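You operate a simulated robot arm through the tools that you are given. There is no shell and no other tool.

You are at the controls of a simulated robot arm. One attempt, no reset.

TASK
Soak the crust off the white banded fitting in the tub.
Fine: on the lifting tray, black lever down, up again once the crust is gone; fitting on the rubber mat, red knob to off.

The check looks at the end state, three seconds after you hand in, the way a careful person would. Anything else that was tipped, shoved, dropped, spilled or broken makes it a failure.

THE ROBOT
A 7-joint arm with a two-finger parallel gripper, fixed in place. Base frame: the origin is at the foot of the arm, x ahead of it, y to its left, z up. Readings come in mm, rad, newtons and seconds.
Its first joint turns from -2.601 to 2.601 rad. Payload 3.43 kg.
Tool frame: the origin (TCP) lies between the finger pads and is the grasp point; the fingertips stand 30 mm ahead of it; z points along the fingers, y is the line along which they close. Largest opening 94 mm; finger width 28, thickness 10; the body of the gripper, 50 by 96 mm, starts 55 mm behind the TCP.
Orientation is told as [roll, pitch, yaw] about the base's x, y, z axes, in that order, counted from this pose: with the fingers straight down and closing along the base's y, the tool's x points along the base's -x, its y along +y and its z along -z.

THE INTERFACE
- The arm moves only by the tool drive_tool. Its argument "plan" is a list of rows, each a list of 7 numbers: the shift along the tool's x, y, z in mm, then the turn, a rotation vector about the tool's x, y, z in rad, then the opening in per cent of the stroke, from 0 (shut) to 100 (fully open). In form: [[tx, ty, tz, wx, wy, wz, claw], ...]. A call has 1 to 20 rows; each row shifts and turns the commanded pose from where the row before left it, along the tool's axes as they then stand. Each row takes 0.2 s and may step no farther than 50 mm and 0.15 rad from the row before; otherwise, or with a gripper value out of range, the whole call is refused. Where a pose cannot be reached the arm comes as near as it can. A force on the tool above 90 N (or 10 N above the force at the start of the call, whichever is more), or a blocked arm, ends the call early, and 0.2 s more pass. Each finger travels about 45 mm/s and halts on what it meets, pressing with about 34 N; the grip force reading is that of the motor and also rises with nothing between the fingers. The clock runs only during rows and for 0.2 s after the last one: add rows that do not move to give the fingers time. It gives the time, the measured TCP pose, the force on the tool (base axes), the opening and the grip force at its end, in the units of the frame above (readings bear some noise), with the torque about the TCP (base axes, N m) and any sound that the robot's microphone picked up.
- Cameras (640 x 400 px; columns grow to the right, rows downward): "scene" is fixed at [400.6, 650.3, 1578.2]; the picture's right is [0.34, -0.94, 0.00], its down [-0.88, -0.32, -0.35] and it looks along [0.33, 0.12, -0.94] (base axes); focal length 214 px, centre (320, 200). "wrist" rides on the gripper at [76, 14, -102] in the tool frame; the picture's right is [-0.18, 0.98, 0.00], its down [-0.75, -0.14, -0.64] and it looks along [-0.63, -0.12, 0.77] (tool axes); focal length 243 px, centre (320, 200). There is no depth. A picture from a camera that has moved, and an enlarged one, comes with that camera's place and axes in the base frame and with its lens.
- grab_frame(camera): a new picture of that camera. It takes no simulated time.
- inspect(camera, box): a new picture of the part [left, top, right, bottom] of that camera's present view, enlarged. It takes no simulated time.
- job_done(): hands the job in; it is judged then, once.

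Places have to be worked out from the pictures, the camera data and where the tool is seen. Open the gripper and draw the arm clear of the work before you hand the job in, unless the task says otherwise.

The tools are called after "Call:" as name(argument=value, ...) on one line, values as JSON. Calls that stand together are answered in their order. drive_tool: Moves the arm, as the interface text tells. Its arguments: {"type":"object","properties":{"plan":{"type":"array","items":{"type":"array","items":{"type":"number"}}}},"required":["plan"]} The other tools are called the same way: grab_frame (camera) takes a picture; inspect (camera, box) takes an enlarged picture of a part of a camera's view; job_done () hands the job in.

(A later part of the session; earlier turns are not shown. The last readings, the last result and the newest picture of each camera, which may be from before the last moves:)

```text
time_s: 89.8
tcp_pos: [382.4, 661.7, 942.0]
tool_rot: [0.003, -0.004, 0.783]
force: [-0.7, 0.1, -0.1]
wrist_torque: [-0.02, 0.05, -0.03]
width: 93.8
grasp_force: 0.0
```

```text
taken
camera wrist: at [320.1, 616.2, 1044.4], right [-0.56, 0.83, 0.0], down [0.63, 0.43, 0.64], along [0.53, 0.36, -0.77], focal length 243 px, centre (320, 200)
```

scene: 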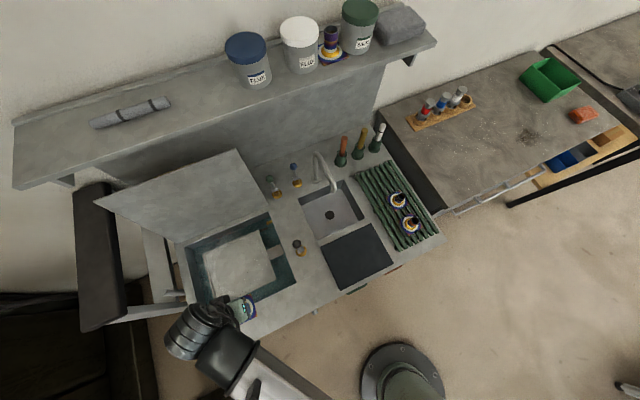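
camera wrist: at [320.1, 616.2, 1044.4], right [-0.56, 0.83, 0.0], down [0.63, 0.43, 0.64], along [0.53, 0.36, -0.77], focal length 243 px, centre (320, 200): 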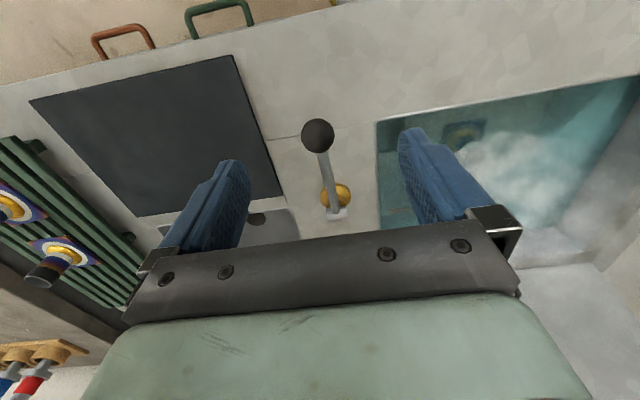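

The ball is centred between the open fingers at about v = 737, z = 870. I lower onto it and grip.

Call:
drive_tool(plan=[[0, -1, 25, 0, 0, 0, 100], [0, 0, 25, 0, 0, 0, 100], [0, 0, 21, 0, 0, 0, 100], [0, 0, 0, 0, 0, 0, 60], [0, 0, 0, 0, 0, 0, 30], [0, 0, 0, 0, 0, 0, 0], [0, 0, 0, 0, 0, 0, 0], [0, 0, 0, 0, 0, 0, 0], [0, 0, 0, 0, 0, 0, 0], [0, 0, 0, 0, 0, 0, 0]])

Call:
grab_frame(camera="wrist")

```text
time_s: 92.0
tcp_pos: [383.5, 659.0, 874.6]
tool_rot: [-0.001, -0.001, 0.783]
force: [21.8, -11.3, -3.8]
wrist_torque: [0.33, 0.16, -0.2]
width: 25.6
grasp_force: 45.1
```

```text
taken
camera wrist: at [321.3, 615.1, 975.1], right [-0.56, 0.83, 0.0], down [0.63, 0.43, 0.64], along [0.53, 0.36, -0.76], focal length 243 px, centre (320, 200)
```

wrist: 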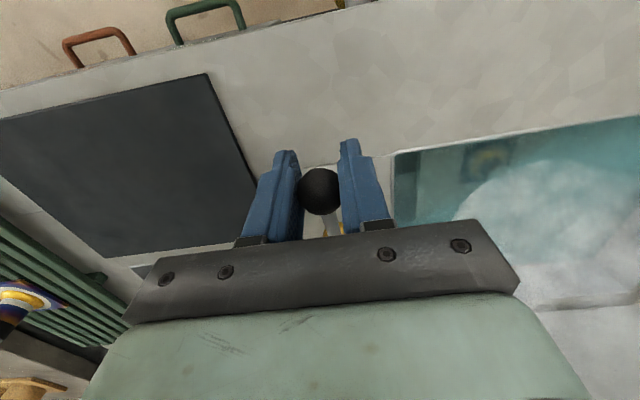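

Gripped again with a 23 N side load toward +u, so I shift 2 mm that way and start the upward arc in small steps.

Call:
drive_tool(plan=[[0, -2, 0, 0, 0, 0, 0], [-5, 0, -12.4, 0, 0, 0, 0], [-6.3, 0, -11.8, 0, 0, 0, 0], [0, 0, 0, 0, 0, 0, 0]])

Call:
grab_frame(camera="wrist")

```text
time_s: 93.0
tcp_pos: [390.2, 666.8, 896.2]
tool_rot: [0.005, 0.002, 0.785]
force: [-9.3, -5.0, -12.4]
wrist_torque: [-0.91, 0.96, 0.02]
width: 26.0
grasp_force: 44.9
```

```text
taken
camera wrist: at [328.7, 621.2, 998.4], right [-0.57, 0.82, 0.0], down [0.63, 0.43, 0.64], along [0.53, 0.36, -0.77], focal length 243 px, centre (320, 200)
```

wrist: 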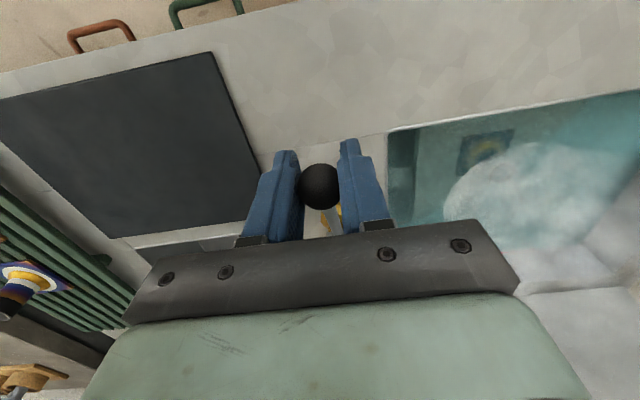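

The ball follows with modest force. I continue raising the tray along the arc.

Call:
drive_tool(plan=[[-7.4, 0, -11.1, 0, 0, 0, 0], [-8.6, 0, -10.3, 0, 0, 0, 0], [-9.7, 0, -9.3, 0, 0, 0, 0], [0, 0, 0, 0, 0, 0, 0]])

Call:
grab_frame(camera="wrist")

Call:
inspect(camera="wrist", box=[420, 80, 580, 230])

```text
time_s: 94.0
tcp_pos: [408.5, 685.4, 928.2]
tool_rot: [0.005, -0.001, 0.784]
force: [-26.1, 0.2, -0.4]
wrist_torque: [-0.89, 0.83, -0.02]
width: 25.6
grasp_force: 45.4
```

```text
taken
camera wrist: at [347.2, 639.6, 1029.5], right [-0.57, 0.82, 0.0], down [0.63, 0.43, 0.64], along [0.53, 0.37, -0.77], focal length 243 px, centre (320, 200)
```

wrist: 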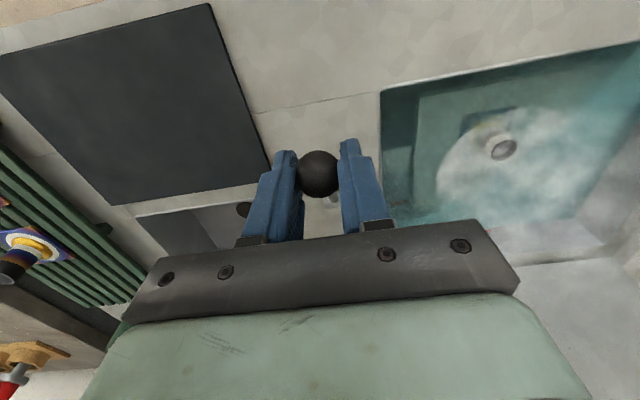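

```text
2.67 times, centred on (500, 155) of wrist
camera zoom: at [347.2, 639.6, 1029.5], right [-0.57, 0.82, 0.0], down [0.63, 0.43, 0.64], along [0.53, 0.37, -0.77], focal length 647 px, centre (-160, 320)
```

zoom: 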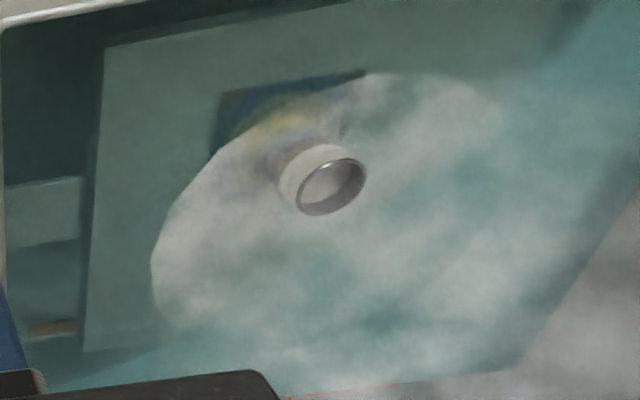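

The pipe is emerging and the lever is near 43°, but the ball slipped a few mm in the pads. I slow the arc to 3° steps and trim 2 mm toward −u.

Call:
drive_tool(plan=[[-4.9, 1, -4.6, 0, 0, 0, 0], [-5.1, 1, -4.3, 0, 0, 0, 0], [-5.3, 0, -4, 0, 0, 0, 0], [-5.5, 0, -3.8, 0, 0, 0, 0], [0, 0, 0, 0, 0, 0, 0]])

Call:
grab_frame(camera="wrist")

Call:
inspect(camera="wrist", box=[420, 60, 580, 210])

```text
time_s: 95.2
tcp_pos: [422.7, 698.8, 944.8]
tool_rot: [0.002, 0.004, 0.785]
force: [-26.7, -12.6, 16.4]
wrist_torque: [-0.94, 1.09, 0.04]
width: 25.7
grasp_force: 44.6
```

```text
taken
camera wrist: at [361.0, 653.8, 1046.7], right [-0.56, 0.83, 0.0], down [0.64, 0.43, 0.64], along [0.53, 0.36, -0.77], focal length 243 px, centre (320, 200)
```

wrist: 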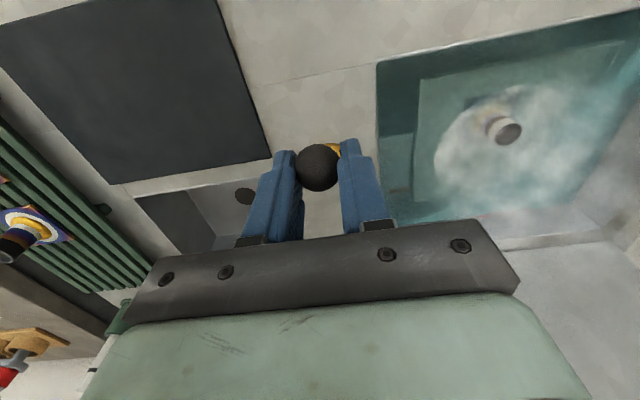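

```text
2.67 times, centred on (500, 135) of wrist
camera zoom: at [361.0, 653.8, 1046.7], right [-0.56, 0.83, 0.0], down [0.64, 0.43, 0.64], along [0.53, 0.36, -0.77], focal length 647 px, centre (-160, 373)
```

zoom: 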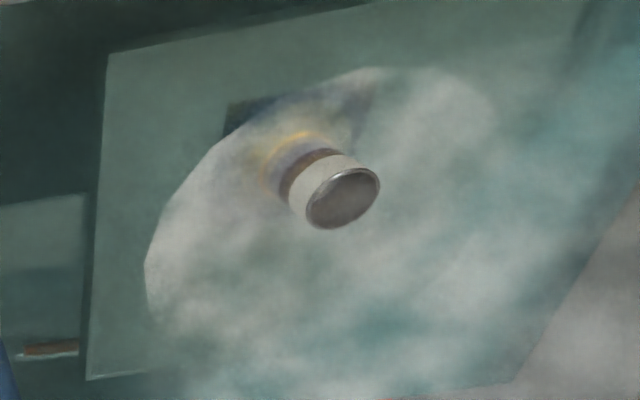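

The tube with its white band is coming out and the inner collar looks clean. Radial load has built up as the ball crept toward the fingertips, so I add a small outward correction and keep the steps slow.

Call:
drive_tool(plan=[[1.5, 0, -2.2, 0, 0, 0, 0], [-5, 0, -4, 0, 0, 0, 0], [-5.5, 0, -3.6, 0, 0, 0, 0], [0, 0, 0, 0, 0, 0, 0]])

Call:
grab_frame(camera="wrist")

```text
time_s: 96.2
tcp_pos: [430.3, 706.1, 951.4]
tool_rot: [0.001, -0.002, 0.785]
force: [-13.1, -2.9, -7.6]
wrist_torque: [-0.8, 0.88, -0.02]
width: 25.5
grasp_force: 45.0
```

```text
taken
camera wrist: at [368.5, 661.7, 1054.1], right [-0.56, 0.83, 0.0], down [0.63, 0.43, 0.64], along [0.53, 0.36, -0.77], focal length 243 px, centre (320, 200)
```

wrist: 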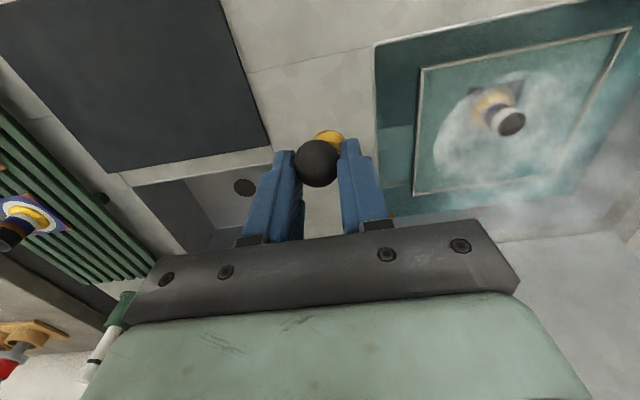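

The ball has drifted about 9 mm off the pad centre. Resistance was about 15 N in both directions, so the lever is friction-held and will stay put. I open, re-centre on the ball and grip again.

Call:
drive_tool(plan=[[0, 0, 0, 0, 0, 0, 35], [0, 0, 0, 0, 0, 0, 45], [0, 0, 0, 0, 0, 0, 50], [0, 0, 0, 0, 0, 0, 50]])

Call:
grab_frame(camera="wrist")

```text
time_s: 97.2
tcp_pos: [430.8, 705.7, 952.9]
tool_rot: [0.003, -0.004, 0.784]
force: [-0.8, -0.3, 0.5]
wrist_torque: [-0.03, -0.03, 0.01]
width: 47.1
grasp_force: 0.1
```

```text
taken
camera wrist: at [368.4, 661.4, 1054.1], right [-0.56, 0.83, 0.0], down [0.63, 0.43, 0.64], along [0.53, 0.36, -0.77], focal length 243 px, centre (320, 200)
```

wrist: 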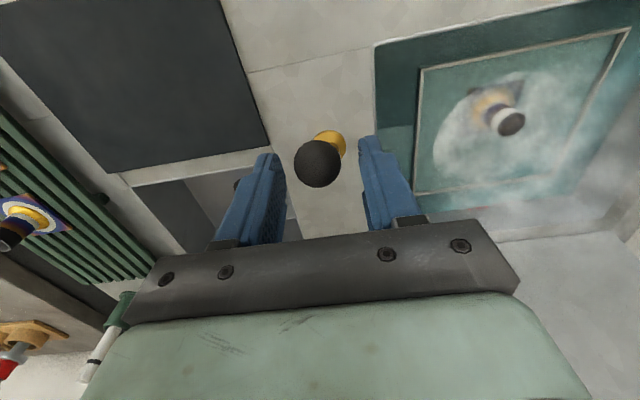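

The lever stayed exactly where it was. I re-centre by 9.5 mm in both directions and grip the ball at its middle.

Call:
drive_tool(plan=[[5, 1, 5, 0, 0, 0, 50], [4.5, 0, 4.5, 0, 0, 0, 50], [0, 0, 0, 0, 0, 0, 20], [0, 0, 0, 0, 0, 0, 0], [0, 0, 0, 0, 0, 0, 0], [0, 0, 0, 0, 0, 0, 0]])

Call:
grab_frame(camera="wrist")

```text
time_s: 98.6
tcp_pos: [423.5, 699.0, 942.7]
tool_rot: [0.0, -0.003, 0.784]
force: [9.5, -11.0, -5.9]
wrist_torque: [-0.03, -0.08, -0.03]
width: 25.1
grasp_force: 44.6
```

```text
taken
camera wrist: at [361.1, 654.5, 1044.7], right [-0.56, 0.83, 0.0], down [0.63, 0.43, 0.64], along [0.53, 0.36, -0.77], focal length 243 px, centre (320, 200)
```

wrist: 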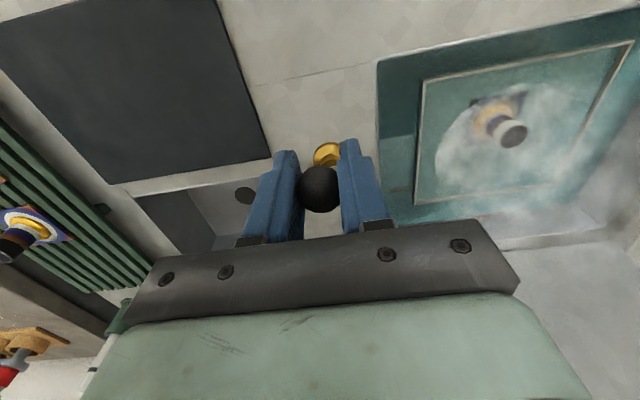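

The ball is centred again at 31°. I continue the arc up in 3° steps with a 1 mm trim toward +u.

Call:
drive_tool(plan=[[-5.8, -1, -3.3, 0, 0, 0, 0], [-6, 0, -2.9, 0, 0, 0, 0], [-6.1, 0, -2.6, 0, 0, 0, 0], [-6.3, 0, -2.3, 0, 0, 0, 0], [0, 0, 0, 0, 0, 0, 0]])

Call:
grab_frame(camera="wrist")

Call:
inspect(camera="wrist", box=[430, 50, 570, 170])

```text
time_s: 99.8
tcp_pos: [440.5, 716.7, 955.2]
tool_rot: [0.001, 0.003, 0.784]
force: [-3.0, -17.4, -1.7]
wrist_torque: [-0.94, 0.9, -0.03]
width: 25.5
grasp_force: 44.6
```

```text
taken
camera wrist: at [378.1, 671.4, 1057.2], right [-0.56, 0.83, 0.0], down [0.63, 0.43, 0.64], along [0.53, 0.36, -0.77], focal length 243 px, centre (320, 200)
```

wrist: 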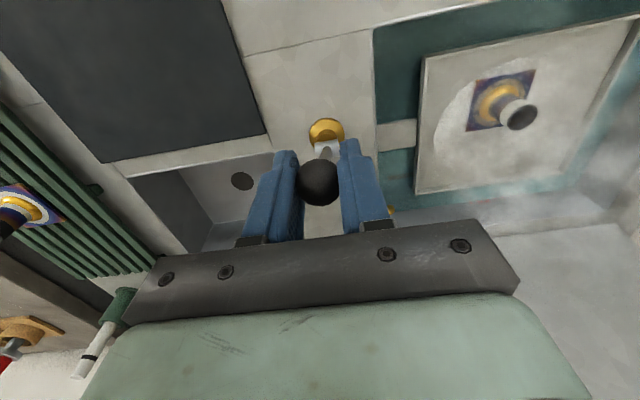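

```text
3.33 times, centred on (500, 110) of wrist
camera zoom: at [378.1, 671.4, 1057.2], right [-0.56, 0.83, 0.0], down [0.63, 0.43, 0.64], along [0.53, 0.36, -0.77], focal length 809 px, centre (-280, 500)
```

zoom: 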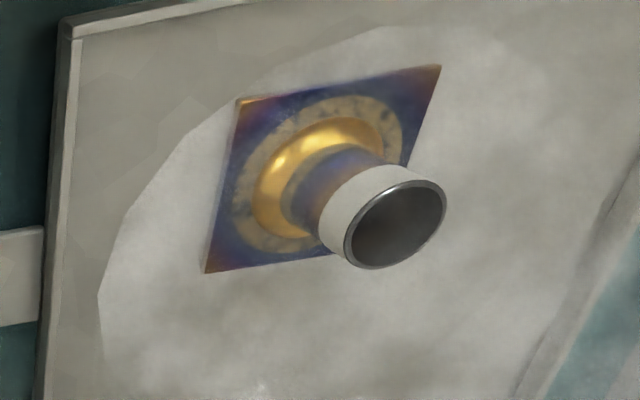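

The tray is above the water. The white collar at the pipe foot is gone and the ring is now tan and mottled, so I need a closer look in clear air. I finish raising the lever.

Call:
drive_tool(plan=[[-6.4, -1, -2, 0, 0, 0, 0], [-6.5, 0, -1.6, 0, 0, 0, 0], [-6.5, 0, -1.3, 0, 0, 0, 0], [-6.6, 0, -0.9, 0, 0, 0, 0], [0, 0, 0, 0, 0, 0, 0]])

Call:
grab_frame(camera="wrist")

Call:
inspect(camera="wrist", box=[430, 40, 570, 160])

```text
time_s: 101.0
tcp_pos: [460.2, 734.9, 960.9]
tool_rot: [0.004, 0.0, 0.785]
force: [-19.3, -6.0, 10.4]
wrist_torque: [-0.94, 0.99, -0.03]
width: 25.5
grasp_force: 44.5
```

```text
taken
camera wrist: at [397.4, 690.2, 1063.3], right [-0.56, 0.83, 0.0], down [0.63, 0.43, 0.64], along [0.53, 0.36, -0.77], focal length 243 px, centre (320, 200)
```

wrist: 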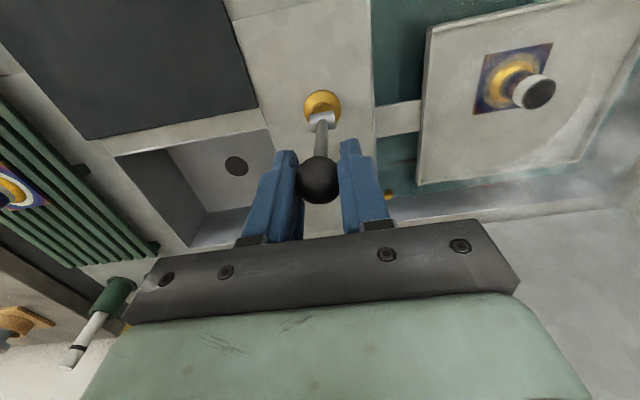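

```text
3.33 times, centred on (500, 100) of wrist
camera zoom: at [397.4, 690.2, 1063.3], right [-0.56, 0.83, 0.0], down [0.63, 0.43, 0.64], along [0.53, 0.36, -0.77], focal length 809 px, centre (-280, 533)
```

zoom: 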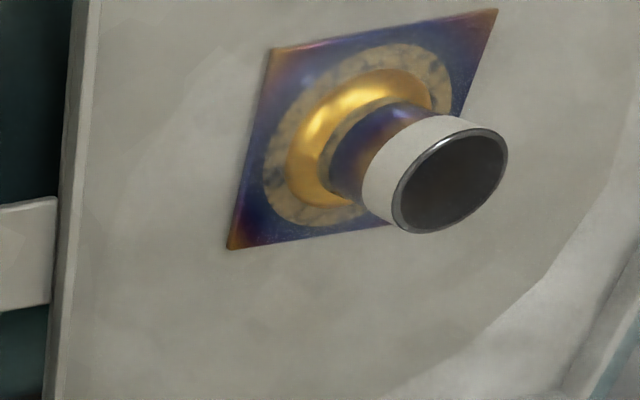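

In clear air the ring shows tan with patches of blue. I first bring the lever fully up, then study the ring closely to judge whether crust remains.

Call:
drive_tool(plan=[[-6, -1, 1, 0, 0, 0, 0], [-6, 0, 0, 0, 0, 0, 0], [-5, 0, 0, 0, 0, 0, 0], [0, 0, 0, 0, 0, 0, 0]])

Call:
grab_frame(camera="wrist")

```text
time_s: 102.0
tcp_pos: [471.4, 747.5, 961.3]
tool_rot: [0.004, -0.002, 0.787]
force: [-26.5, 4.4, 13.9]
wrist_torque: [-0.96, 0.88, -0.12]
width: 25.6
grasp_force: 45.3
```

```text
taken
camera wrist: at [409.8, 702.2, 1062.9], right [-0.56, 0.83, 0.01], down [0.63, 0.43, 0.64], along [0.53, 0.37, -0.77], focal length 243 px, centre (320, 200)
```

wrist: 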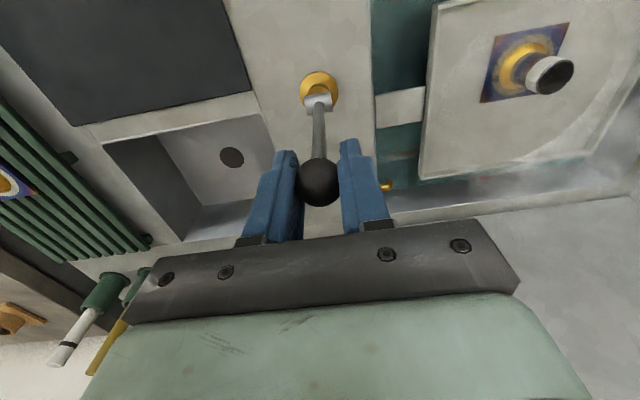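

The TCP is at v = 862 with only friction-level force, so I nudge a little further back to find the upper stop, trimming 2 mm toward −u.

Call:
drive_tool(plan=[[-3, 2, 0, 0, 0, 0, 0], [-3, 0, 0, 0, 0, 0, 0], [0, 0, 0, 0, 0, 0, 0]])

Call:
grab_frame(camera="wrist")

```text
time_s: 102.8
tcp_pos: [473.1, 747.7, 961.5]
tool_rot: [0.001, 0.005, 0.784]
force: [-43.1, -27.7, 12.1]
wrist_torque: [0.75, -0.6, 0.02]
width: 25.5
grasp_force: 44.7
```

```text
taken
camera wrist: at [411.2, 704.1, 1063.3], right [-0.56, 0.83, 0.0], down [0.64, 0.44, 0.64], along [0.52, 0.36, -0.77], focal length 243 px, centre (320, 200)
```

wrist: 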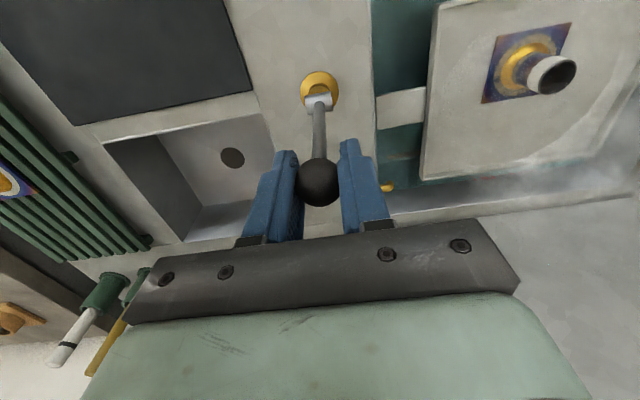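

The force jumped to 50 N, so the lever is at its upper stop. I back off the load, release, rise, and go to look closely at the fitting.

Call:
drive_tool(plan=[[4, 0, 0, 0, 0, 0, 0], [0, 0, 0, 0, 0, 0, 40], [0, 0, 0, 0, 0, 0, 70], [0, 0, 0, 0, 0, 0, 100], [0, 0, 0, 0, 0, 0, 100], [0, 0, -35, 0, 0, 0, 100], [0, 0, -35, 0, 0, 0, 100], [0, 45, 0, 0, 0, 0, 100], [0, 45, 0, 0, 0, 0, 100], [0, 45, 0, 0, 0, 0, 100], [0, 45, 0, 0, 0, 0, 100], [0, 27, 0, 0, 0, 0, 100], [0, 0, 0, 0, 0, 0, 100]])

Call:
grab_frame(camera="wrist")

Call:
inspect(camera="scene", box=[260, 200, 340, 270])

```text
time_s: 105.6
tcp_pos: [329.2, 893.9, 1028.0]
tool_rot: [0.004, -0.001, 0.782]
force: [-0.6, 0.5, -0.6]
wrist_torque: [-0.01, -0.01, -0.03]
width: 94.2
grasp_force: 0.0
```

```text
taken
camera wrist: at [265.7, 849.8, 1130.0], right [-0.56, 0.83, 0.0], down [0.63, 0.43, 0.64], along [0.53, 0.36, -0.77], focal length 243 px, centre (320, 200)
```

wrist: 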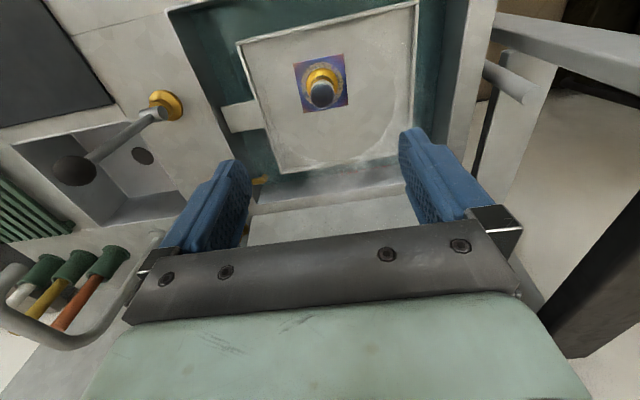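

```text
5.71 times, centred on (300, 235) of scene
camera zoom: at [400.6, 650.3, 1578.2], right [0.34, -0.94, 0.0], down [-0.88, -0.32, -0.35], along [0.33, 0.12, -0.94], focal length 1226 px, centre (434, 0)
```

zoom: 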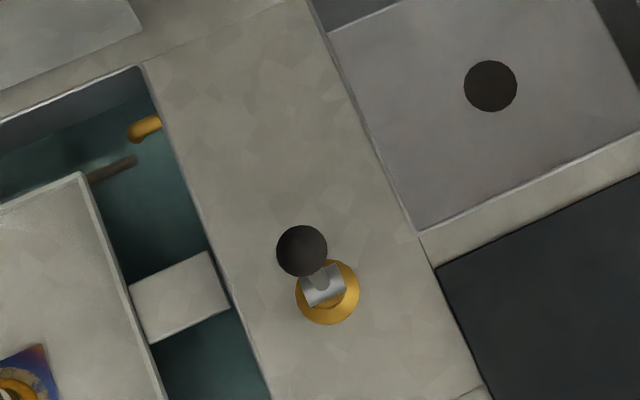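

The lever is fully upright. Now I lower the camera toward the fitting for a sharp view of the ring.

Call:
drive_tool(plan=[[0, 0, 40, 0, 0, 0, 100], [0, 0, 40, 0, 0, 0, 100], [0, 0, 35, 0, 0, 0, 100], [0, 0, 0, 0, 0, 0, 100]])

Call:
grab_frame(camera="wrist")

Call:
inspect(camera="wrist", box=[270, 80, 380, 200])

```text
time_s: 106.6
tcp_pos: [328.6, 895.1, 913.0]
tool_rot: [0.001, -0.003, 0.783]
force: [0.3, -0.5, 0.1]
wrist_torque: [-0.01, 0.0, -0.01]
width: 94.2
grasp_force: 0.1
```

```text
taken
camera wrist: at [266.7, 850.7, 1015.2], right [-0.56, 0.83, 0.0], down [0.63, 0.43, 0.64], along [0.53, 0.36, -0.77], focal length 243 px, centre (320, 200)
```

wrist: 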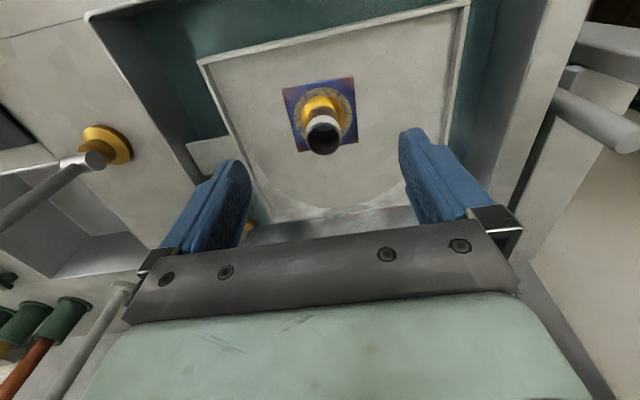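

```text
3.33 times, centred on (325, 140) of wrist
camera zoom: at [266.7, 850.7, 1015.2], right [-0.56, 0.83, 0.0], down [0.63, 0.43, 0.64], along [0.53, 0.36, -0.77], focal length 809 px, centre (303, 400)
```

zoom: 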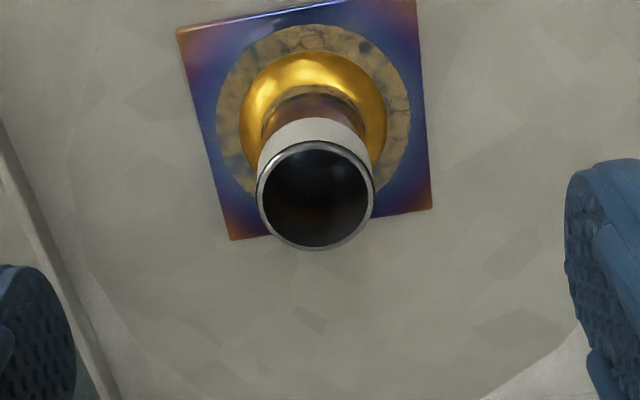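

The ring shows tan with dark crack-like lines. I enlarge it further to decide whether it is residue or bare metal.

Call:
inspect(camera="wrist", box=[300, 80, 350, 115])

Call:
inspect(camera="wrist", box=[325, 80, 365, 140])

Call:
inspect(camera="wrist", box=[275, 85, 325, 145])

Call:
inspect(camera="scene", box=[380, 175, 425, 235])

```text
11.43 times, centred on (325, 98) of wrist
camera zoom: at [266.7, 850.7, 1015.2], right [-0.56, 0.83, 0.0], down [0.63, 0.43, 0.64], along [0.53, 0.36, -0.77], focal length 2773 px, centre (263, 1371)
```

zoom: 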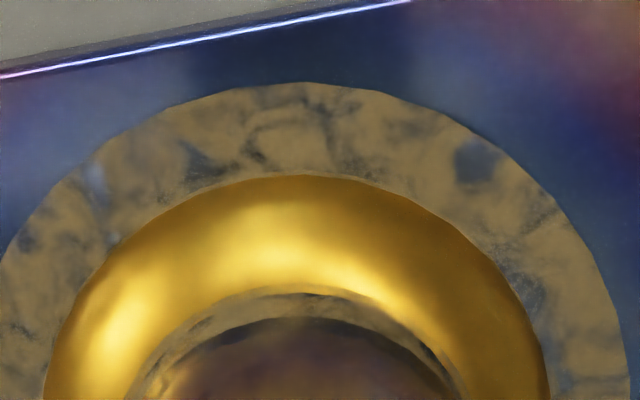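

```text
6.67 times, centred on (345, 110) of wrist
camera zoom: at [266.7, 850.7, 1015.2], right [-0.56, 0.83, 0.0], down [0.63, 0.43, 0.64], along [0.53, 0.36, -0.77], focal length 1618 px, centre (153, 800)
```

zoom: 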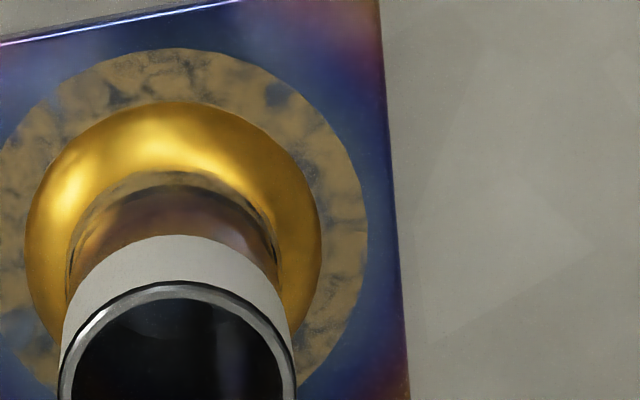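

```text
6.67 times, centred on (300, 115) of wrist
camera zoom: at [266.7, 850.7, 1015.2], right [-0.56, 0.83, 0.0], down [0.63, 0.43, 0.64], along [0.53, 0.36, -0.77], focal length 1618 px, centre (453, 767)
```

zoom: 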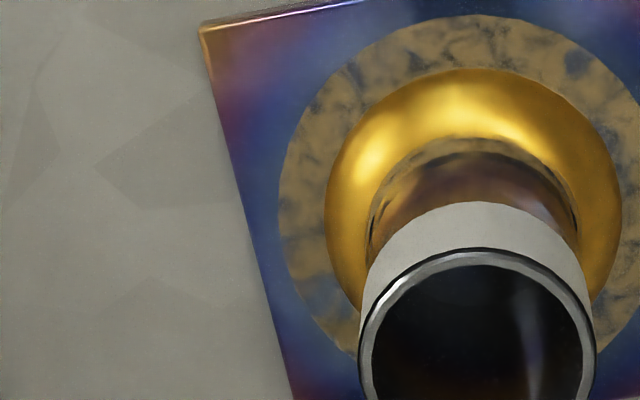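

```text
6.67 times, centred on (402, 205) of scene
camera zoom: at [400.6, 650.3, 1578.2], right [0.34, -0.94, 0.0], down [-0.88, -0.32, -0.35], along [0.33, 0.12, -0.94], focal length 1430 px, centre (-230, 167)
```

zoom: 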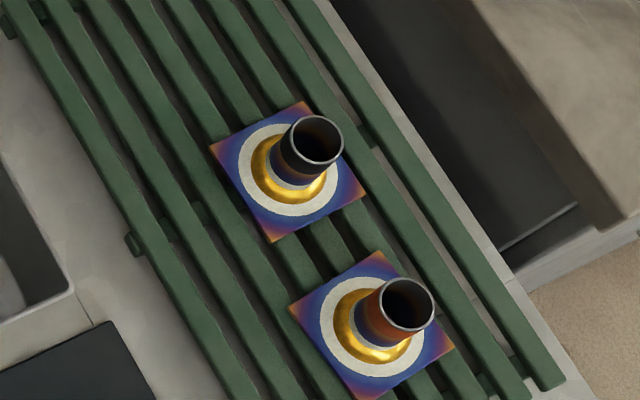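

The tan ring has blue showing through in patches. I compare it with the untouched fittings on the shelf and rack before deciding.

Call:
inspect(camera="scene", box=[312, 20, 352, 70])

Call:
inspect(camera="scene", box=[388, 190, 412, 210])

Call:
inspect(camera="scene", box=[400, 212, 424, 234])

```text
8.00 times, centred on (332, 45) of scene
camera zoom: at [400.6, 650.3, 1578.2], right [0.34, -0.94, 0.0], down [-0.88, -0.32, -0.35], along [0.33, 0.12, -0.94], focal length 1716 px, centre (224, 1440)
```

zoom: 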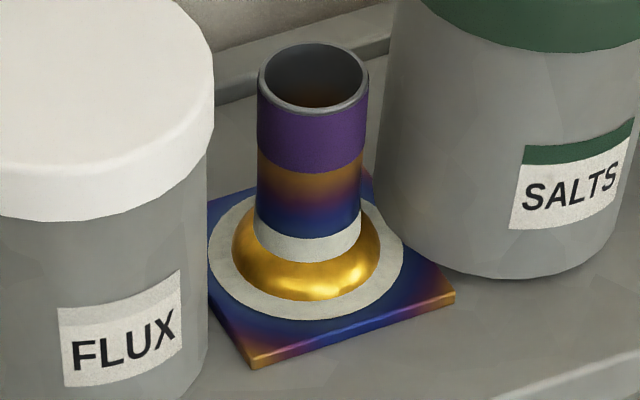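

```text
16.00 times, centred on (400, 200) of scene
camera zoom: at [400.6, 650.3, 1578.2], right [0.34, -0.94, 0.0], down [-0.88, -0.32, -0.35], along [0.33, 0.12, -0.94], focal length 3432 px, centre (-960, 200)
```

zoom: 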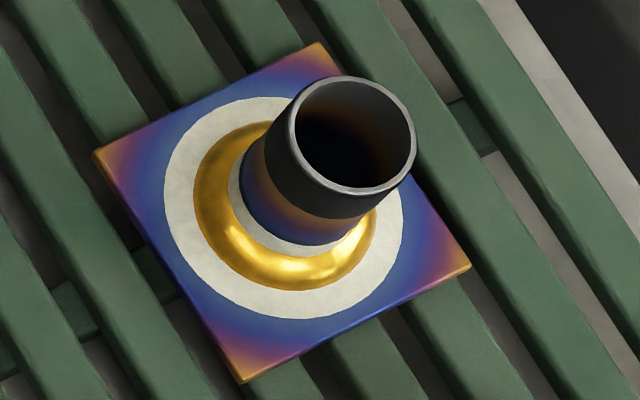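

```text
16.00 times, centred on (412, 223) of scene
camera zoom: at [400.6, 650.3, 1578.2], right [0.34, -0.94, 0.0], down [-0.88, -0.32, -0.35], along [0.33, 0.12, -0.94], focal length 3432 px, centre (-1152, -168)
```

zoom: 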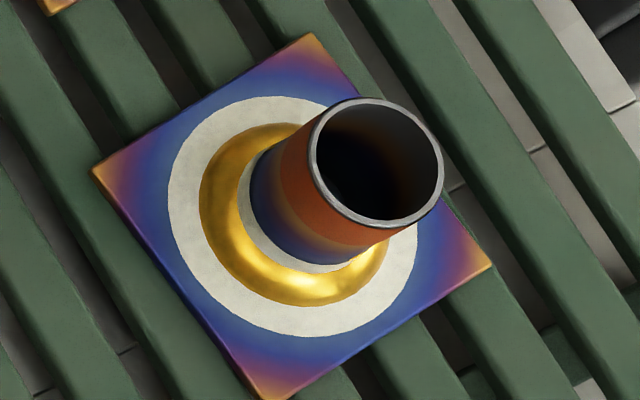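

The other fittings carry solid white crust, while ours has only a thin, patchy tan film. I can't be sure that film isn't the last of the crust, so I give it a second, longer soak. First I go back and grip the lever ball.

Call:
drive_tool(plan=[[0, 0, -39, 0, 0, 0, 100], [0, 0, -39, 0, 0, 0, 100], [0, 0, -39, 0, 0, 0, 100], [1, -41, 0, 0, 0, 0, 100], [1, -41, 0, 0, 0, 0, 100], [1, -41, 0, 0, 0, 0, 100], [1, -41, 0, 0, 0, 0, 100], [1, -41, 0, 0, 0, 0, 100], [0, 0, 23, 0, 0, 0, 100], [0, 0, 23, 0, 0, 0, 100], [0, 0, 23, 0, 0, 0, 100], [0, 0, 0, 0, 0, 0, 60], [0, 0, 0, 0, 0, 0, 30], [0, 0, 0, 0, 0, 0, 0], [0, 0, 0, 0, 0, 0, 0], [0, 0, 0, 0, 0, 0, 0], [0, 0, 0, 0, 0, 0, 0], [0, 0, 0, 0, 0, 0, 0]])

Call:
grab_frame(camera="wrist")

```text
time_s: 110.4
tcp_pos: [469.8, 745.1, 963.1]
tool_rot: [0.0, -0.003, 0.785]
force: [9.3, -11.7, -1.9]
wrist_torque: [0.07, -0.31, -0.08]
width: 25.7
grasp_force: 44.7
```

```text
taken
camera wrist: at [407.4, 700.8, 1065.8], right [-0.56, 0.83, 0.0], down [0.63, 0.43, 0.64], along [0.53, 0.36, -0.77], focal length 243 px, centre (320, 200)
```

wrist: 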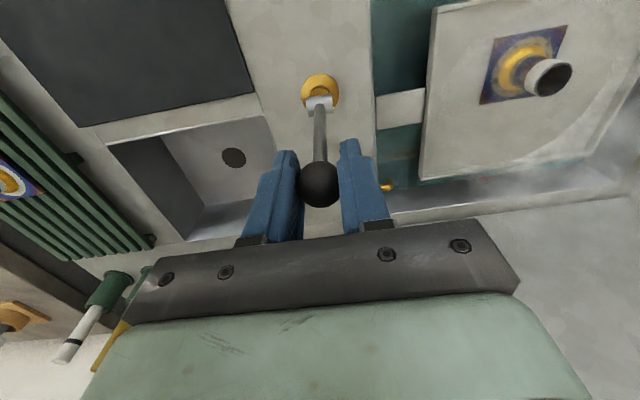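

The ball is well centred in the grip with the lever upright. I lower it along the arc in 4° steps.

Call:
drive_tool(plan=[[8.9, -1, 0.3, 0, 0, 0, 0], [8.9, 0, 0.9, 0, 0, 0, 0], [8.8, 0, 1.6, 0, 0, 0, 0], [8.7, 0, 2.1, 0, 0, 0, 0], [8.5, 0, 2.8, 0, 0, 0, 0], [8.3, 0, 3.3, 0, 0, 0, 0], [8, 0, 3.9, 0, 0, 0, 0], [0, 0, 0, 0, 0, 0, 0]])

Call:
grab_frame(camera="wrist")

```text
time_s: 112.2
tcp_pos: [427.8, 703.1, 948.4]
tool_rot: [0.004, -0.003, 0.786]
force: [13.3, 4.8, -4.2]
wrist_torque: [0.88, -0.94, -0.06]
width: 25.3
grasp_force: 45.1
```

```text
taken
camera wrist: at [365.2, 658.1, 1049.6], right [-0.56, 0.83, 0.0], down [0.63, 0.43, 0.64], along [0.53, 0.36, -0.77], focal length 243 px, centre (320, 200)
```

wrist: 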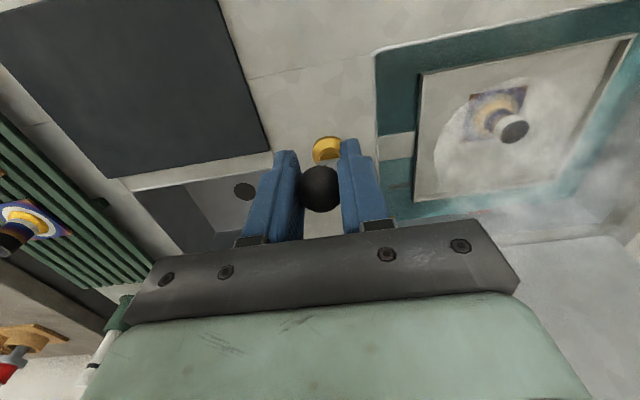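

The lever follows cleanly with the ball still centred. I continue down to about 60°.

Call:
drive_tool(plan=[[7.7, 0, 4.5, 0, 0, 0, 0], [7.4, 0, 5, 0, 0, 0, 0], [7, 0, 5.5, 0, 0, 0, 0], [6.6, 0, 6, 0, 0, 0, 0], [6.2, 0, 6.4, 0, 0, 0, 0], [5.7, 0, 6.8, 0, 0, 0, 0], [5.2, 0, 7.2, 0, 0, 0, 0], [4.7, 0, 7.6, 0, 0, 0, 0], [0, 0, 0, 0, 0, 0, 0]])

Call:
grab_frame(camera="wrist")

```text
time_s: 114.2
tcp_pos: [391.9, 668.2, 898.3]
tool_rot: [0.002, -0.002, 0.784]
force: [15.5, 4.9, 2.2]
wrist_torque: [0.95, -0.89, -0.13]
width: 25.6
grasp_force: 45.1
```

```text
taken
camera wrist: at [329.6, 622.8, 999.6], right [-0.56, 0.83, 0.0], down [0.63, 0.43, 0.64], along [0.53, 0.36, -0.77], focal length 243 px, centre (320, 200)
```

wrist: 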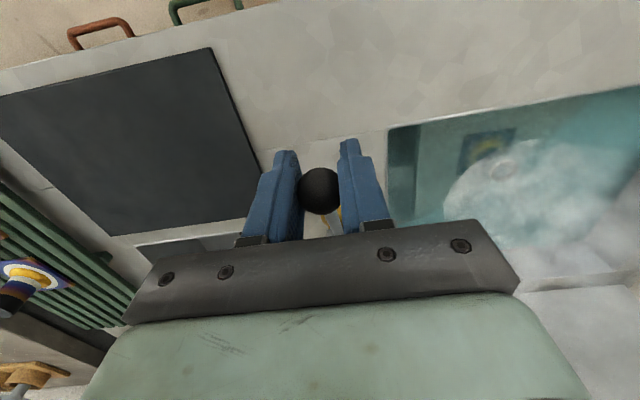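

Nearly down, with the ball still centred. I take the last steps to the lower stop.

Call:
drive_tool(plan=[[4.2, 0, 7.9, 0, 0, 0, 0], [3.4, 0, 8.2, 0, 0, 0, 0], [2, 0, 8.4, 0, 0, 0, 0], [0.5, 0, 6, 0, 0, 0, 0], [0, 0, 0, 0, 0, 0, 0]])

Call:
grab_frame(camera="wrist")

```text
time_s: 115.4
tcp_pos: [382.3, 659.7, 867.4]
tool_rot: [0.002, 0.0, 0.782]
force: [8.6, -14.6, 8.1]
wrist_torque: [0.68, -0.72, -0.09]
width: 25.4
grasp_force: 45.3
```

```text
taken
camera wrist: at [321.3, 614.7, 969.7], right [-0.56, 0.83, 0.0], down [0.63, 0.43, 0.64], along [0.53, 0.36, -0.77], focal length 243 px, centre (320, 200)
```

wrist: 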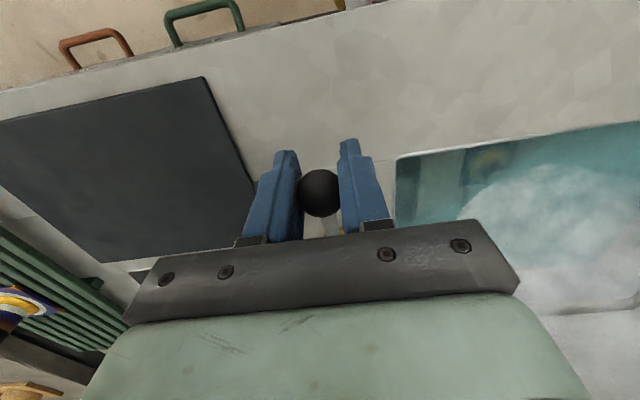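

The lever is at its lower stop. I press a touch further, keep hold of the ball, and watch the fitting from here at higher zoom while it soaks.

Call:
drive_tool(plan=[[0, 0, 3, 0, 0, 0, 0], [0, 0, 0, 0, 0, 0, 0]])

Call:
inspect(camera="wrist", box=[460, 135, 530, 185])

```text
time_s: 116.0
tcp_pos: [382.9, 658.9, 865.6]
tool_rot: [0.001, 0.0, 0.783]
force: [0.5, -20.8, 20.2]
wrist_torque: [0.32, -0.34, -0.05]
width: 25.3
grasp_force: 44.9
```

```text
8.00 times, centred on (495, 160) of wrist
camera zoom: at [321.2, 614.2, 967.3], right [-0.56, 0.83, 0.0], down [0.63, 0.43, 0.64], along [0.53, 0.36, -0.77], focal length 1941 px, centre (-1080, 520)
```

zoom: 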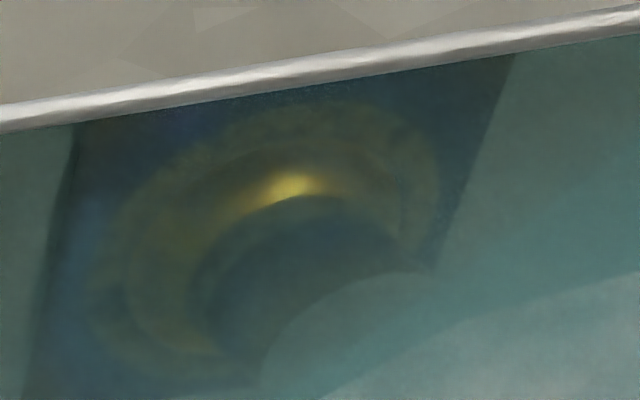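

This angle shows the flange free of the cloud, and at t = 116 s the ring is a faint olive band. I soak for about 12 s and compare at the same zoom.

Call:
drive_tool(plan=[[0, 0, 0, 0, 0, 0, 0], [0, 0, 0, 0, 0, 0, 0], [0, 0, 0, 0, 0, 0, 0], [0, 0, 0, 0, 0, 0, 0], [0, 0, 0, 0, 0, 0, 0], [0, 0, 0, 0, 0, 0, 0], [0, 0, 0, 0, 0, 0, 0], [0, 0, 0, 0, 0, 0, 0], [0, 0, 0, 0, 0, 0, 0], [0, 0, 0, 0, 0, 0, 0], [0, 0, 0, 0, 0, 0, 0], [0, 0, 0, 0, 0, 0, 0], [0, 0, 0, 0, 0, 0, 0], [0, 0, 0, 0, 0, 0, 0], [0, 0, 0, 0, 0, 0, 0], [0, 0, 0, 0, 0, 0, 0], [0, 0, 0, 0, 0, 0, 0], [0, 0, 0, 0, 0, 0, 0], [0, 0, 0, 0, 0, 0, 0], [0, 0, 0, 0, 0, 0, 0]])

Call:
drive_tool(plan=[[0, 0, 0, 0, 0, 0, 0], [0, 0, 0, 0, 0, 0, 0], [0, 0, 0, 0, 0, 0, 0], [0, 0, 0, 0, 0, 0, 0], [0, 0, 0, 0, 0, 0, 0], [0, 0, 0, 0, 0, 0, 0], [0, 0, 0, 0, 0, 0, 0], [0, 0, 0, 0, 0, 0, 0], [0, 0, 0, 0, 0, 0, 0], [0, 0, 0, 0, 0, 0, 0], [0, 0, 0, 0, 0, 0, 0], [0, 0, 0, 0, 0, 0, 0], [0, 0, 0, 0, 0, 0, 0], [0, 0, 0, 0, 0, 0, 0], [0, 0, 0, 0, 0, 0, 0], [0, 0, 0, 0, 0, 0, 0], [0, 0, 0, 0, 0, 0, 0], [0, 0, 0, 0, 0, 0, 0], [0, 0, 0, 0, 0, 0, 0], [0, 0, 0, 0, 0, 0, 0]])

Call:
drive_tool(plan=[[0, 0, 0, 0, 0, 0, 0], [0, 0, 0, 0, 0, 0, 0], [0, 0, 0, 0, 0, 0, 0], [0, 0, 0, 0, 0, 0, 0], [0, 0, 0, 0, 0, 0, 0], [0, 0, 0, 0, 0, 0, 0], [0, 0, 0, 0, 0, 0, 0], [0, 0, 0, 0, 0, 0, 0], [0, 0, 0, 0, 0, 0, 0], [0, 0, 0, 0, 0, 0, 0], [0, 0, 0, 0, 0, 0, 0], [0, 0, 0, 0, 0, 0, 0], [0, 0, 0, 0, 0, 0, 0], [0, 0, 0, 0, 0, 0, 0], [0, 0, 0, 0, 0, 0, 0], [0, 0, 0, 0, 0, 0, 0], [0, 0, 0, 0, 0, 0, 0], [0, 0, 0, 0, 0, 0, 0], [0, 0, 0, 0, 0, 0, 0], [0, 0, 0, 0, 0, 0, 0]])

Call:
inspect(camera="wrist", box=[460, 135, 530, 185])

```text
time_s: 120.2
tcp_pos: [383.1, 659.2, 866.7]
tool_rot: [0.001, -0.001, 0.783]
force: [-8.0, -23.1, 13.9]
wrist_torque: [0.01, -0.01, -0.06]
width: 25.3
grasp_force: 45.2
```

```text
time_s: 124.4
tcp_pos: [383.5, 658.9, 865.7]
tool_rot: [0.0, -0.002, 0.783]
force: [-7.2, -21.7, 10.9]
wrist_torque: [0.01, 0.02, 0.0]
width: 25.2
grasp_force: 45.3
```

```text
time_s: 128.6
tcp_pos: [383.2, 659.8, 865.3]
tool_rot: [0.002, 0.0, 0.783]
force: [-4.6, -21.2, 7.9]
wrist_torque: [-0.01, 0.01, -0.02]
width: 25.2
grasp_force: 45.1
```

```text
8.00 times, centred on (495, 160) of wrist
camera zoom: at [321.6, 614.8, 966.9], right [-0.56, 0.83, 0.0], down [0.63, 0.43, 0.64], along [0.53, 0.36, -0.77], focal length 1941 px, centre (-1080, 520)
```

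zoom: 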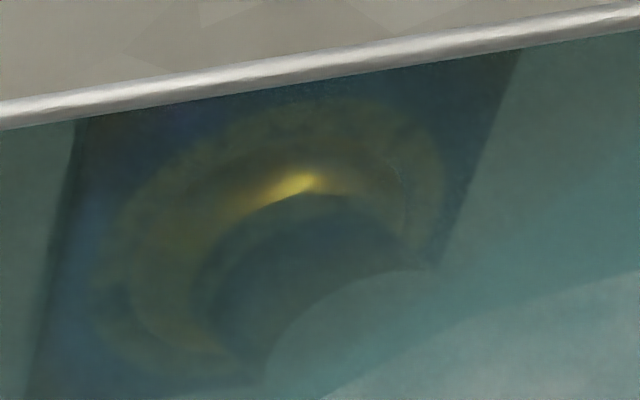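

There is no visible change. I soak another 25 s to settle the question before raising again.

Call:
drive_tool(plan=[[0, 0, 0, 0, 0, 0, 0], [0, 0, 0, 0, 0, 0, 0], [0, 0, 0, 0, 0, 0, 0], [0, 0, 0, 0, 0, 0, 0], [0, 0, 0, 0, 0, 0, 0], [0, 0, 0, 0, 0, 0, 0], [0, 0, 0, 0, 0, 0, 0], [0, 0, 0, 0, 0, 0, 0], [0, 0, 0, 0, 0, 0, 0], [0, 0, 0, 0, 0, 0, 0], [0, 0, 0, 0, 0, 0, 0], [0, 0, 0, 0, 0, 0, 0], [0, 0, 0, 0, 0, 0, 0], [0, 0, 0, 0, 0, 0, 0], [0, 0, 0, 0, 0, 0, 0], [0, 0, 0, 0, 0, 0, 0], [0, 0, 0, 0, 0, 0, 0], [0, 0, 0, 0, 0, 0, 0], [0, 0, 0, 0, 0, 0, 0], [0, 0, 0, 0, 0, 0, 0]])

Call:
drive_tool(plan=[[0, 0, 0, 0, 0, 0, 0], [0, 0, 0, 0, 0, 0, 0], [0, 0, 0, 0, 0, 0, 0], [0, 0, 0, 0, 0, 0, 0], [0, 0, 0, 0, 0, 0, 0], [0, 0, 0, 0, 0, 0, 0], [0, 0, 0, 0, 0, 0, 0], [0, 0, 0, 0, 0, 0, 0], [0, 0, 0, 0, 0, 0, 0], [0, 0, 0, 0, 0, 0, 0], [0, 0, 0, 0, 0, 0, 0], [0, 0, 0, 0, 0, 0, 0], [0, 0, 0, 0, 0, 0, 0], [0, 0, 0, 0, 0, 0, 0], [0, 0, 0, 0, 0, 0, 0], [0, 0, 0, 0, 0, 0, 0], [0, 0, 0, 0, 0, 0, 0], [0, 0, 0, 0, 0, 0, 0], [0, 0, 0, 0, 0, 0, 0], [0, 0, 0, 0, 0, 0, 0]])

Call:
drive_tool(plan=[[0, 0, 0, 0, 0, 0, 0], [0, 0, 0, 0, 0, 0, 0], [0, 0, 0, 0, 0, 0, 0], [0, 0, 0, 0, 0, 0, 0], [0, 0, 0, 0, 0, 0, 0], [0, 0, 0, 0, 0, 0, 0], [0, 0, 0, 0, 0, 0, 0], [0, 0, 0, 0, 0, 0, 0], [0, 0, 0, 0, 0, 0, 0], [0, 0, 0, 0, 0, 0, 0], [0, 0, 0, 0, 0, 0, 0], [0, 0, 0, 0, 0, 0, 0], [0, 0, 0, 0, 0, 0, 0], [0, 0, 0, 0, 0, 0, 0], [0, 0, 0, 0, 0, 0, 0], [0, 0, 0, 0, 0, 0, 0], [0, 0, 0, 0, 0, 0, 0], [0, 0, 0, 0, 0, 0, 0], [0, 0, 0, 0, 0, 0, 0], [0, 0, 0, 0, 0, 0, 0]])

Call:
drive_tool(plan=[[0, 0, 0, 0, 0, 0, 0], [0, 0, 0, 0, 0, 0, 0], [0, 0, 0, 0, 0, 0, 0], [0, 0, 0, 0, 0, 0, 0], [0, 0, 0, 0, 0, 0, 0], [0, 0, 0, 0, 0, 0, 0], [0, 0, 0, 0, 0, 0, 0], [0, 0, 0, 0, 0, 0, 0], [0, 0, 0, 0, 0, 0, 0], [0, 0, 0, 0, 0, 0, 0], [0, 0, 0, 0, 0, 0, 0], [0, 0, 0, 0, 0, 0, 0], [0, 0, 0, 0, 0, 0, 0], [0, 0, 0, 0, 0, 0, 0], [0, 0, 0, 0, 0, 0, 0], [0, 0, 0, 0, 0, 0, 0], [0, 0, 0, 0, 0, 0, 0], [0, 0, 0, 0, 0, 0, 0], [0, 0, 0, 0, 0, 0, 0], [0, 0, 0, 0, 0, 0, 0]])

Call:
drive_tool(plan=[[0, 0, 0, 0, 0, 0, 0], [0, 0, 0, 0, 0, 0, 0], [0, 0, 0, 0, 0, 0, 0], [0, 0, 0, 0, 0, 0, 0], [0, 0, 0, 0, 0, 0, 0], [0, 0, 0, 0, 0, 0, 0], [0, 0, 0, 0, 0, 0, 0], [0, 0, 0, 0, 0, 0, 0], [0, 0, 0, 0, 0, 0, 0], [0, 0, 0, 0, 0, 0, 0], [0, 0, 0, 0, 0, 0, 0], [0, 0, 0, 0, 0, 0, 0], [0, 0, 0, 0, 0, 0, 0], [0, 0, 0, 0, 0, 0, 0], [0, 0, 0, 0, 0, 0, 0], [0, 0, 0, 0, 0, 0, 0], [0, 0, 0, 0, 0, 0, 0], [0, 0, 0, 0, 0, 0, 0], [0, 0, 0, 0, 0, 0, 0], [0, 0, 0, 0, 0, 0, 0]])

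Call:
drive_tool(plan=[[0, 0, 0, 0, 0, 0, 0], [0, 0, 0, 0, 0, 0, 0], [0, 0, 0, 0, 0, 0, 0], [0, 0, 0, 0, 0, 0, 0], [0, 0, 0, 0, 0, 0, 0], [0, 0, 0, 0, 0, 0, 0], [0, 0, 0, 0, 0, 0, 0], [0, 0, 0, 0, 0, 0, 0], [0, 0, 0, 0, 0, 0, 0], [0, 0, 0, 0, 0, 0, 0], [0, 0, 0, 0, 0, 0, 0], [0, 0, 0, 0, 0, 0, 0], [0, 0, 0, 0, 0, 0, 0], [0, 0, 0, 0, 0, 0, 0], [0, 0, 0, 0, 0, 0, 0], [0, 0, 0, 0, 0, 0, 0], [0, 0, 0, 0, 0, 0, 0], [0, 0, 0, 0, 0, 0, 0], [0, 0, 0, 0, 0, 0, 0], [0, 0, 0, 0, 0, 0, 0]])

Call:
inspect(camera="wrist", box=[460, 135, 530, 185])

```text
time_s: 132.8
tcp_pos: [383.9, 658.9, 863.4]
tool_rot: [0.001, -0.003, 0.784]
force: [-2.0, -21.8, 6.3]
wrist_torque: [0.02, 0.04, -0.02]
width: 25.1
grasp_force: 45.0
```

```text
time_s: 137.0
tcp_pos: [384.5, 660.2, 864.9]
tool_rot: [0.002, -0.002, 0.783]
force: [-1.3, -20.6, 4.8]
wrist_torque: [0.0, 0.03, -0.04]
width: 25.4
grasp_force: 45.5
```

```text
time_s: 141.2
tcp_pos: [382.8, 659.1, 863.4]
tool_rot: [0.002, -0.004, 0.783]
force: [1.4, -20.4, 3.9]
wrist_torque: [0.04, 0.04, -0.05]
width: 25.3
grasp_force: 45.2
```

```text
time_s: 145.4
tcp_pos: [383.7, 660.4, 865.0]
tool_rot: [0.002, -0.003, 0.785]
force: [2.5, -19.5, 3.6]
wrist_torque: [0.06, 0.03, 0.0]
width: 25.3
grasp_force: 44.7
```

```text
time_s: 149.6
tcp_pos: [384.3, 660.1, 864.5]
tool_rot: [0.0, -0.002, 0.784]
force: [5.7, -17.4, 4.5]
wrist_torque: [0.04, 0.03, -0.04]
width: 25.3
grasp_force: 45.2
```

```text
time_s: 153.8
tcp_pos: [383.5, 661.0, 866.1]
tool_rot: [0.0, -0.002, 0.785]
force: [7.1, -14.7, 3.7]
wrist_torque: [0.08, 0.05, -0.02]
width: 25.0
grasp_force: 45.2
```

```text
8.00 times, centred on (495, 160) of wrist
camera zoom: at [322.1, 615.3, 966.5], right [-0.56, 0.83, 0.0], down [0.63, 0.43, 0.64], along [0.53, 0.36, -0.77], focal length 1941 px, centre (-1080, 520)
```

zoom: 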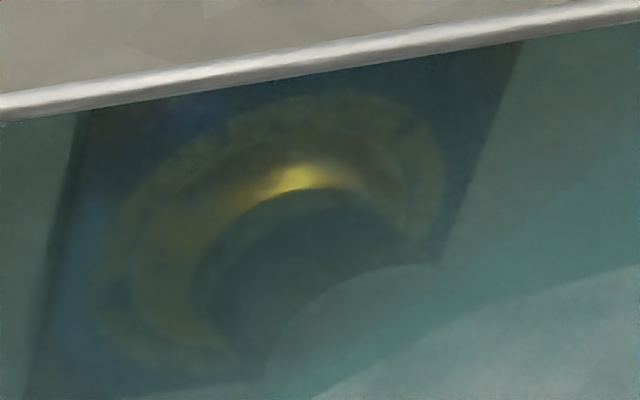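

After 40 more seconds the view is unchanged. So the white crust is gone, and the tan mottling is only discoloured metal that more soaking won't shift. I raise the tray again, gently in 3° steps.

Call:
drive_tool(plan=[[-2, -1, -6.4, 0, 0, 0, 0], [-2.3, 0, -6.3, 0, 0, 0, 0], [-2.7, 0, -6.1, 0, 0, 0, 0], [-3, 0, -6, 0, 0, 0, 0], [-3.3, 0, -5.8, 0, 0, 0, 0], [-3.6, 0, -5.7, 0, 0, 0, 0], [0, 0, 0, 0, 0, 0, 0]])

Call:
grab_frame(camera="wrist")

```text
time_s: 155.4
tcp_pos: [395.8, 670.9, 899.8]
tool_rot: [0.002, -0.001, 0.784]
force: [-15.0, -4.6, -8.1]
wrist_torque: [-0.85, 0.93, 0.0]
width: 25.2
grasp_force: 44.8
```

```text
taken
camera wrist: at [333.6, 626.4, 1003.0], right [-0.56, 0.83, 0.0], down [0.63, 0.43, 0.64], along [0.53, 0.36, -0.77], focal length 243 px, centre (320, 200)
```

wrist: 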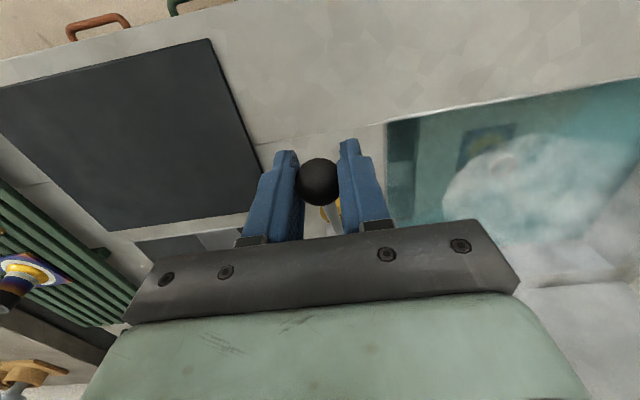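

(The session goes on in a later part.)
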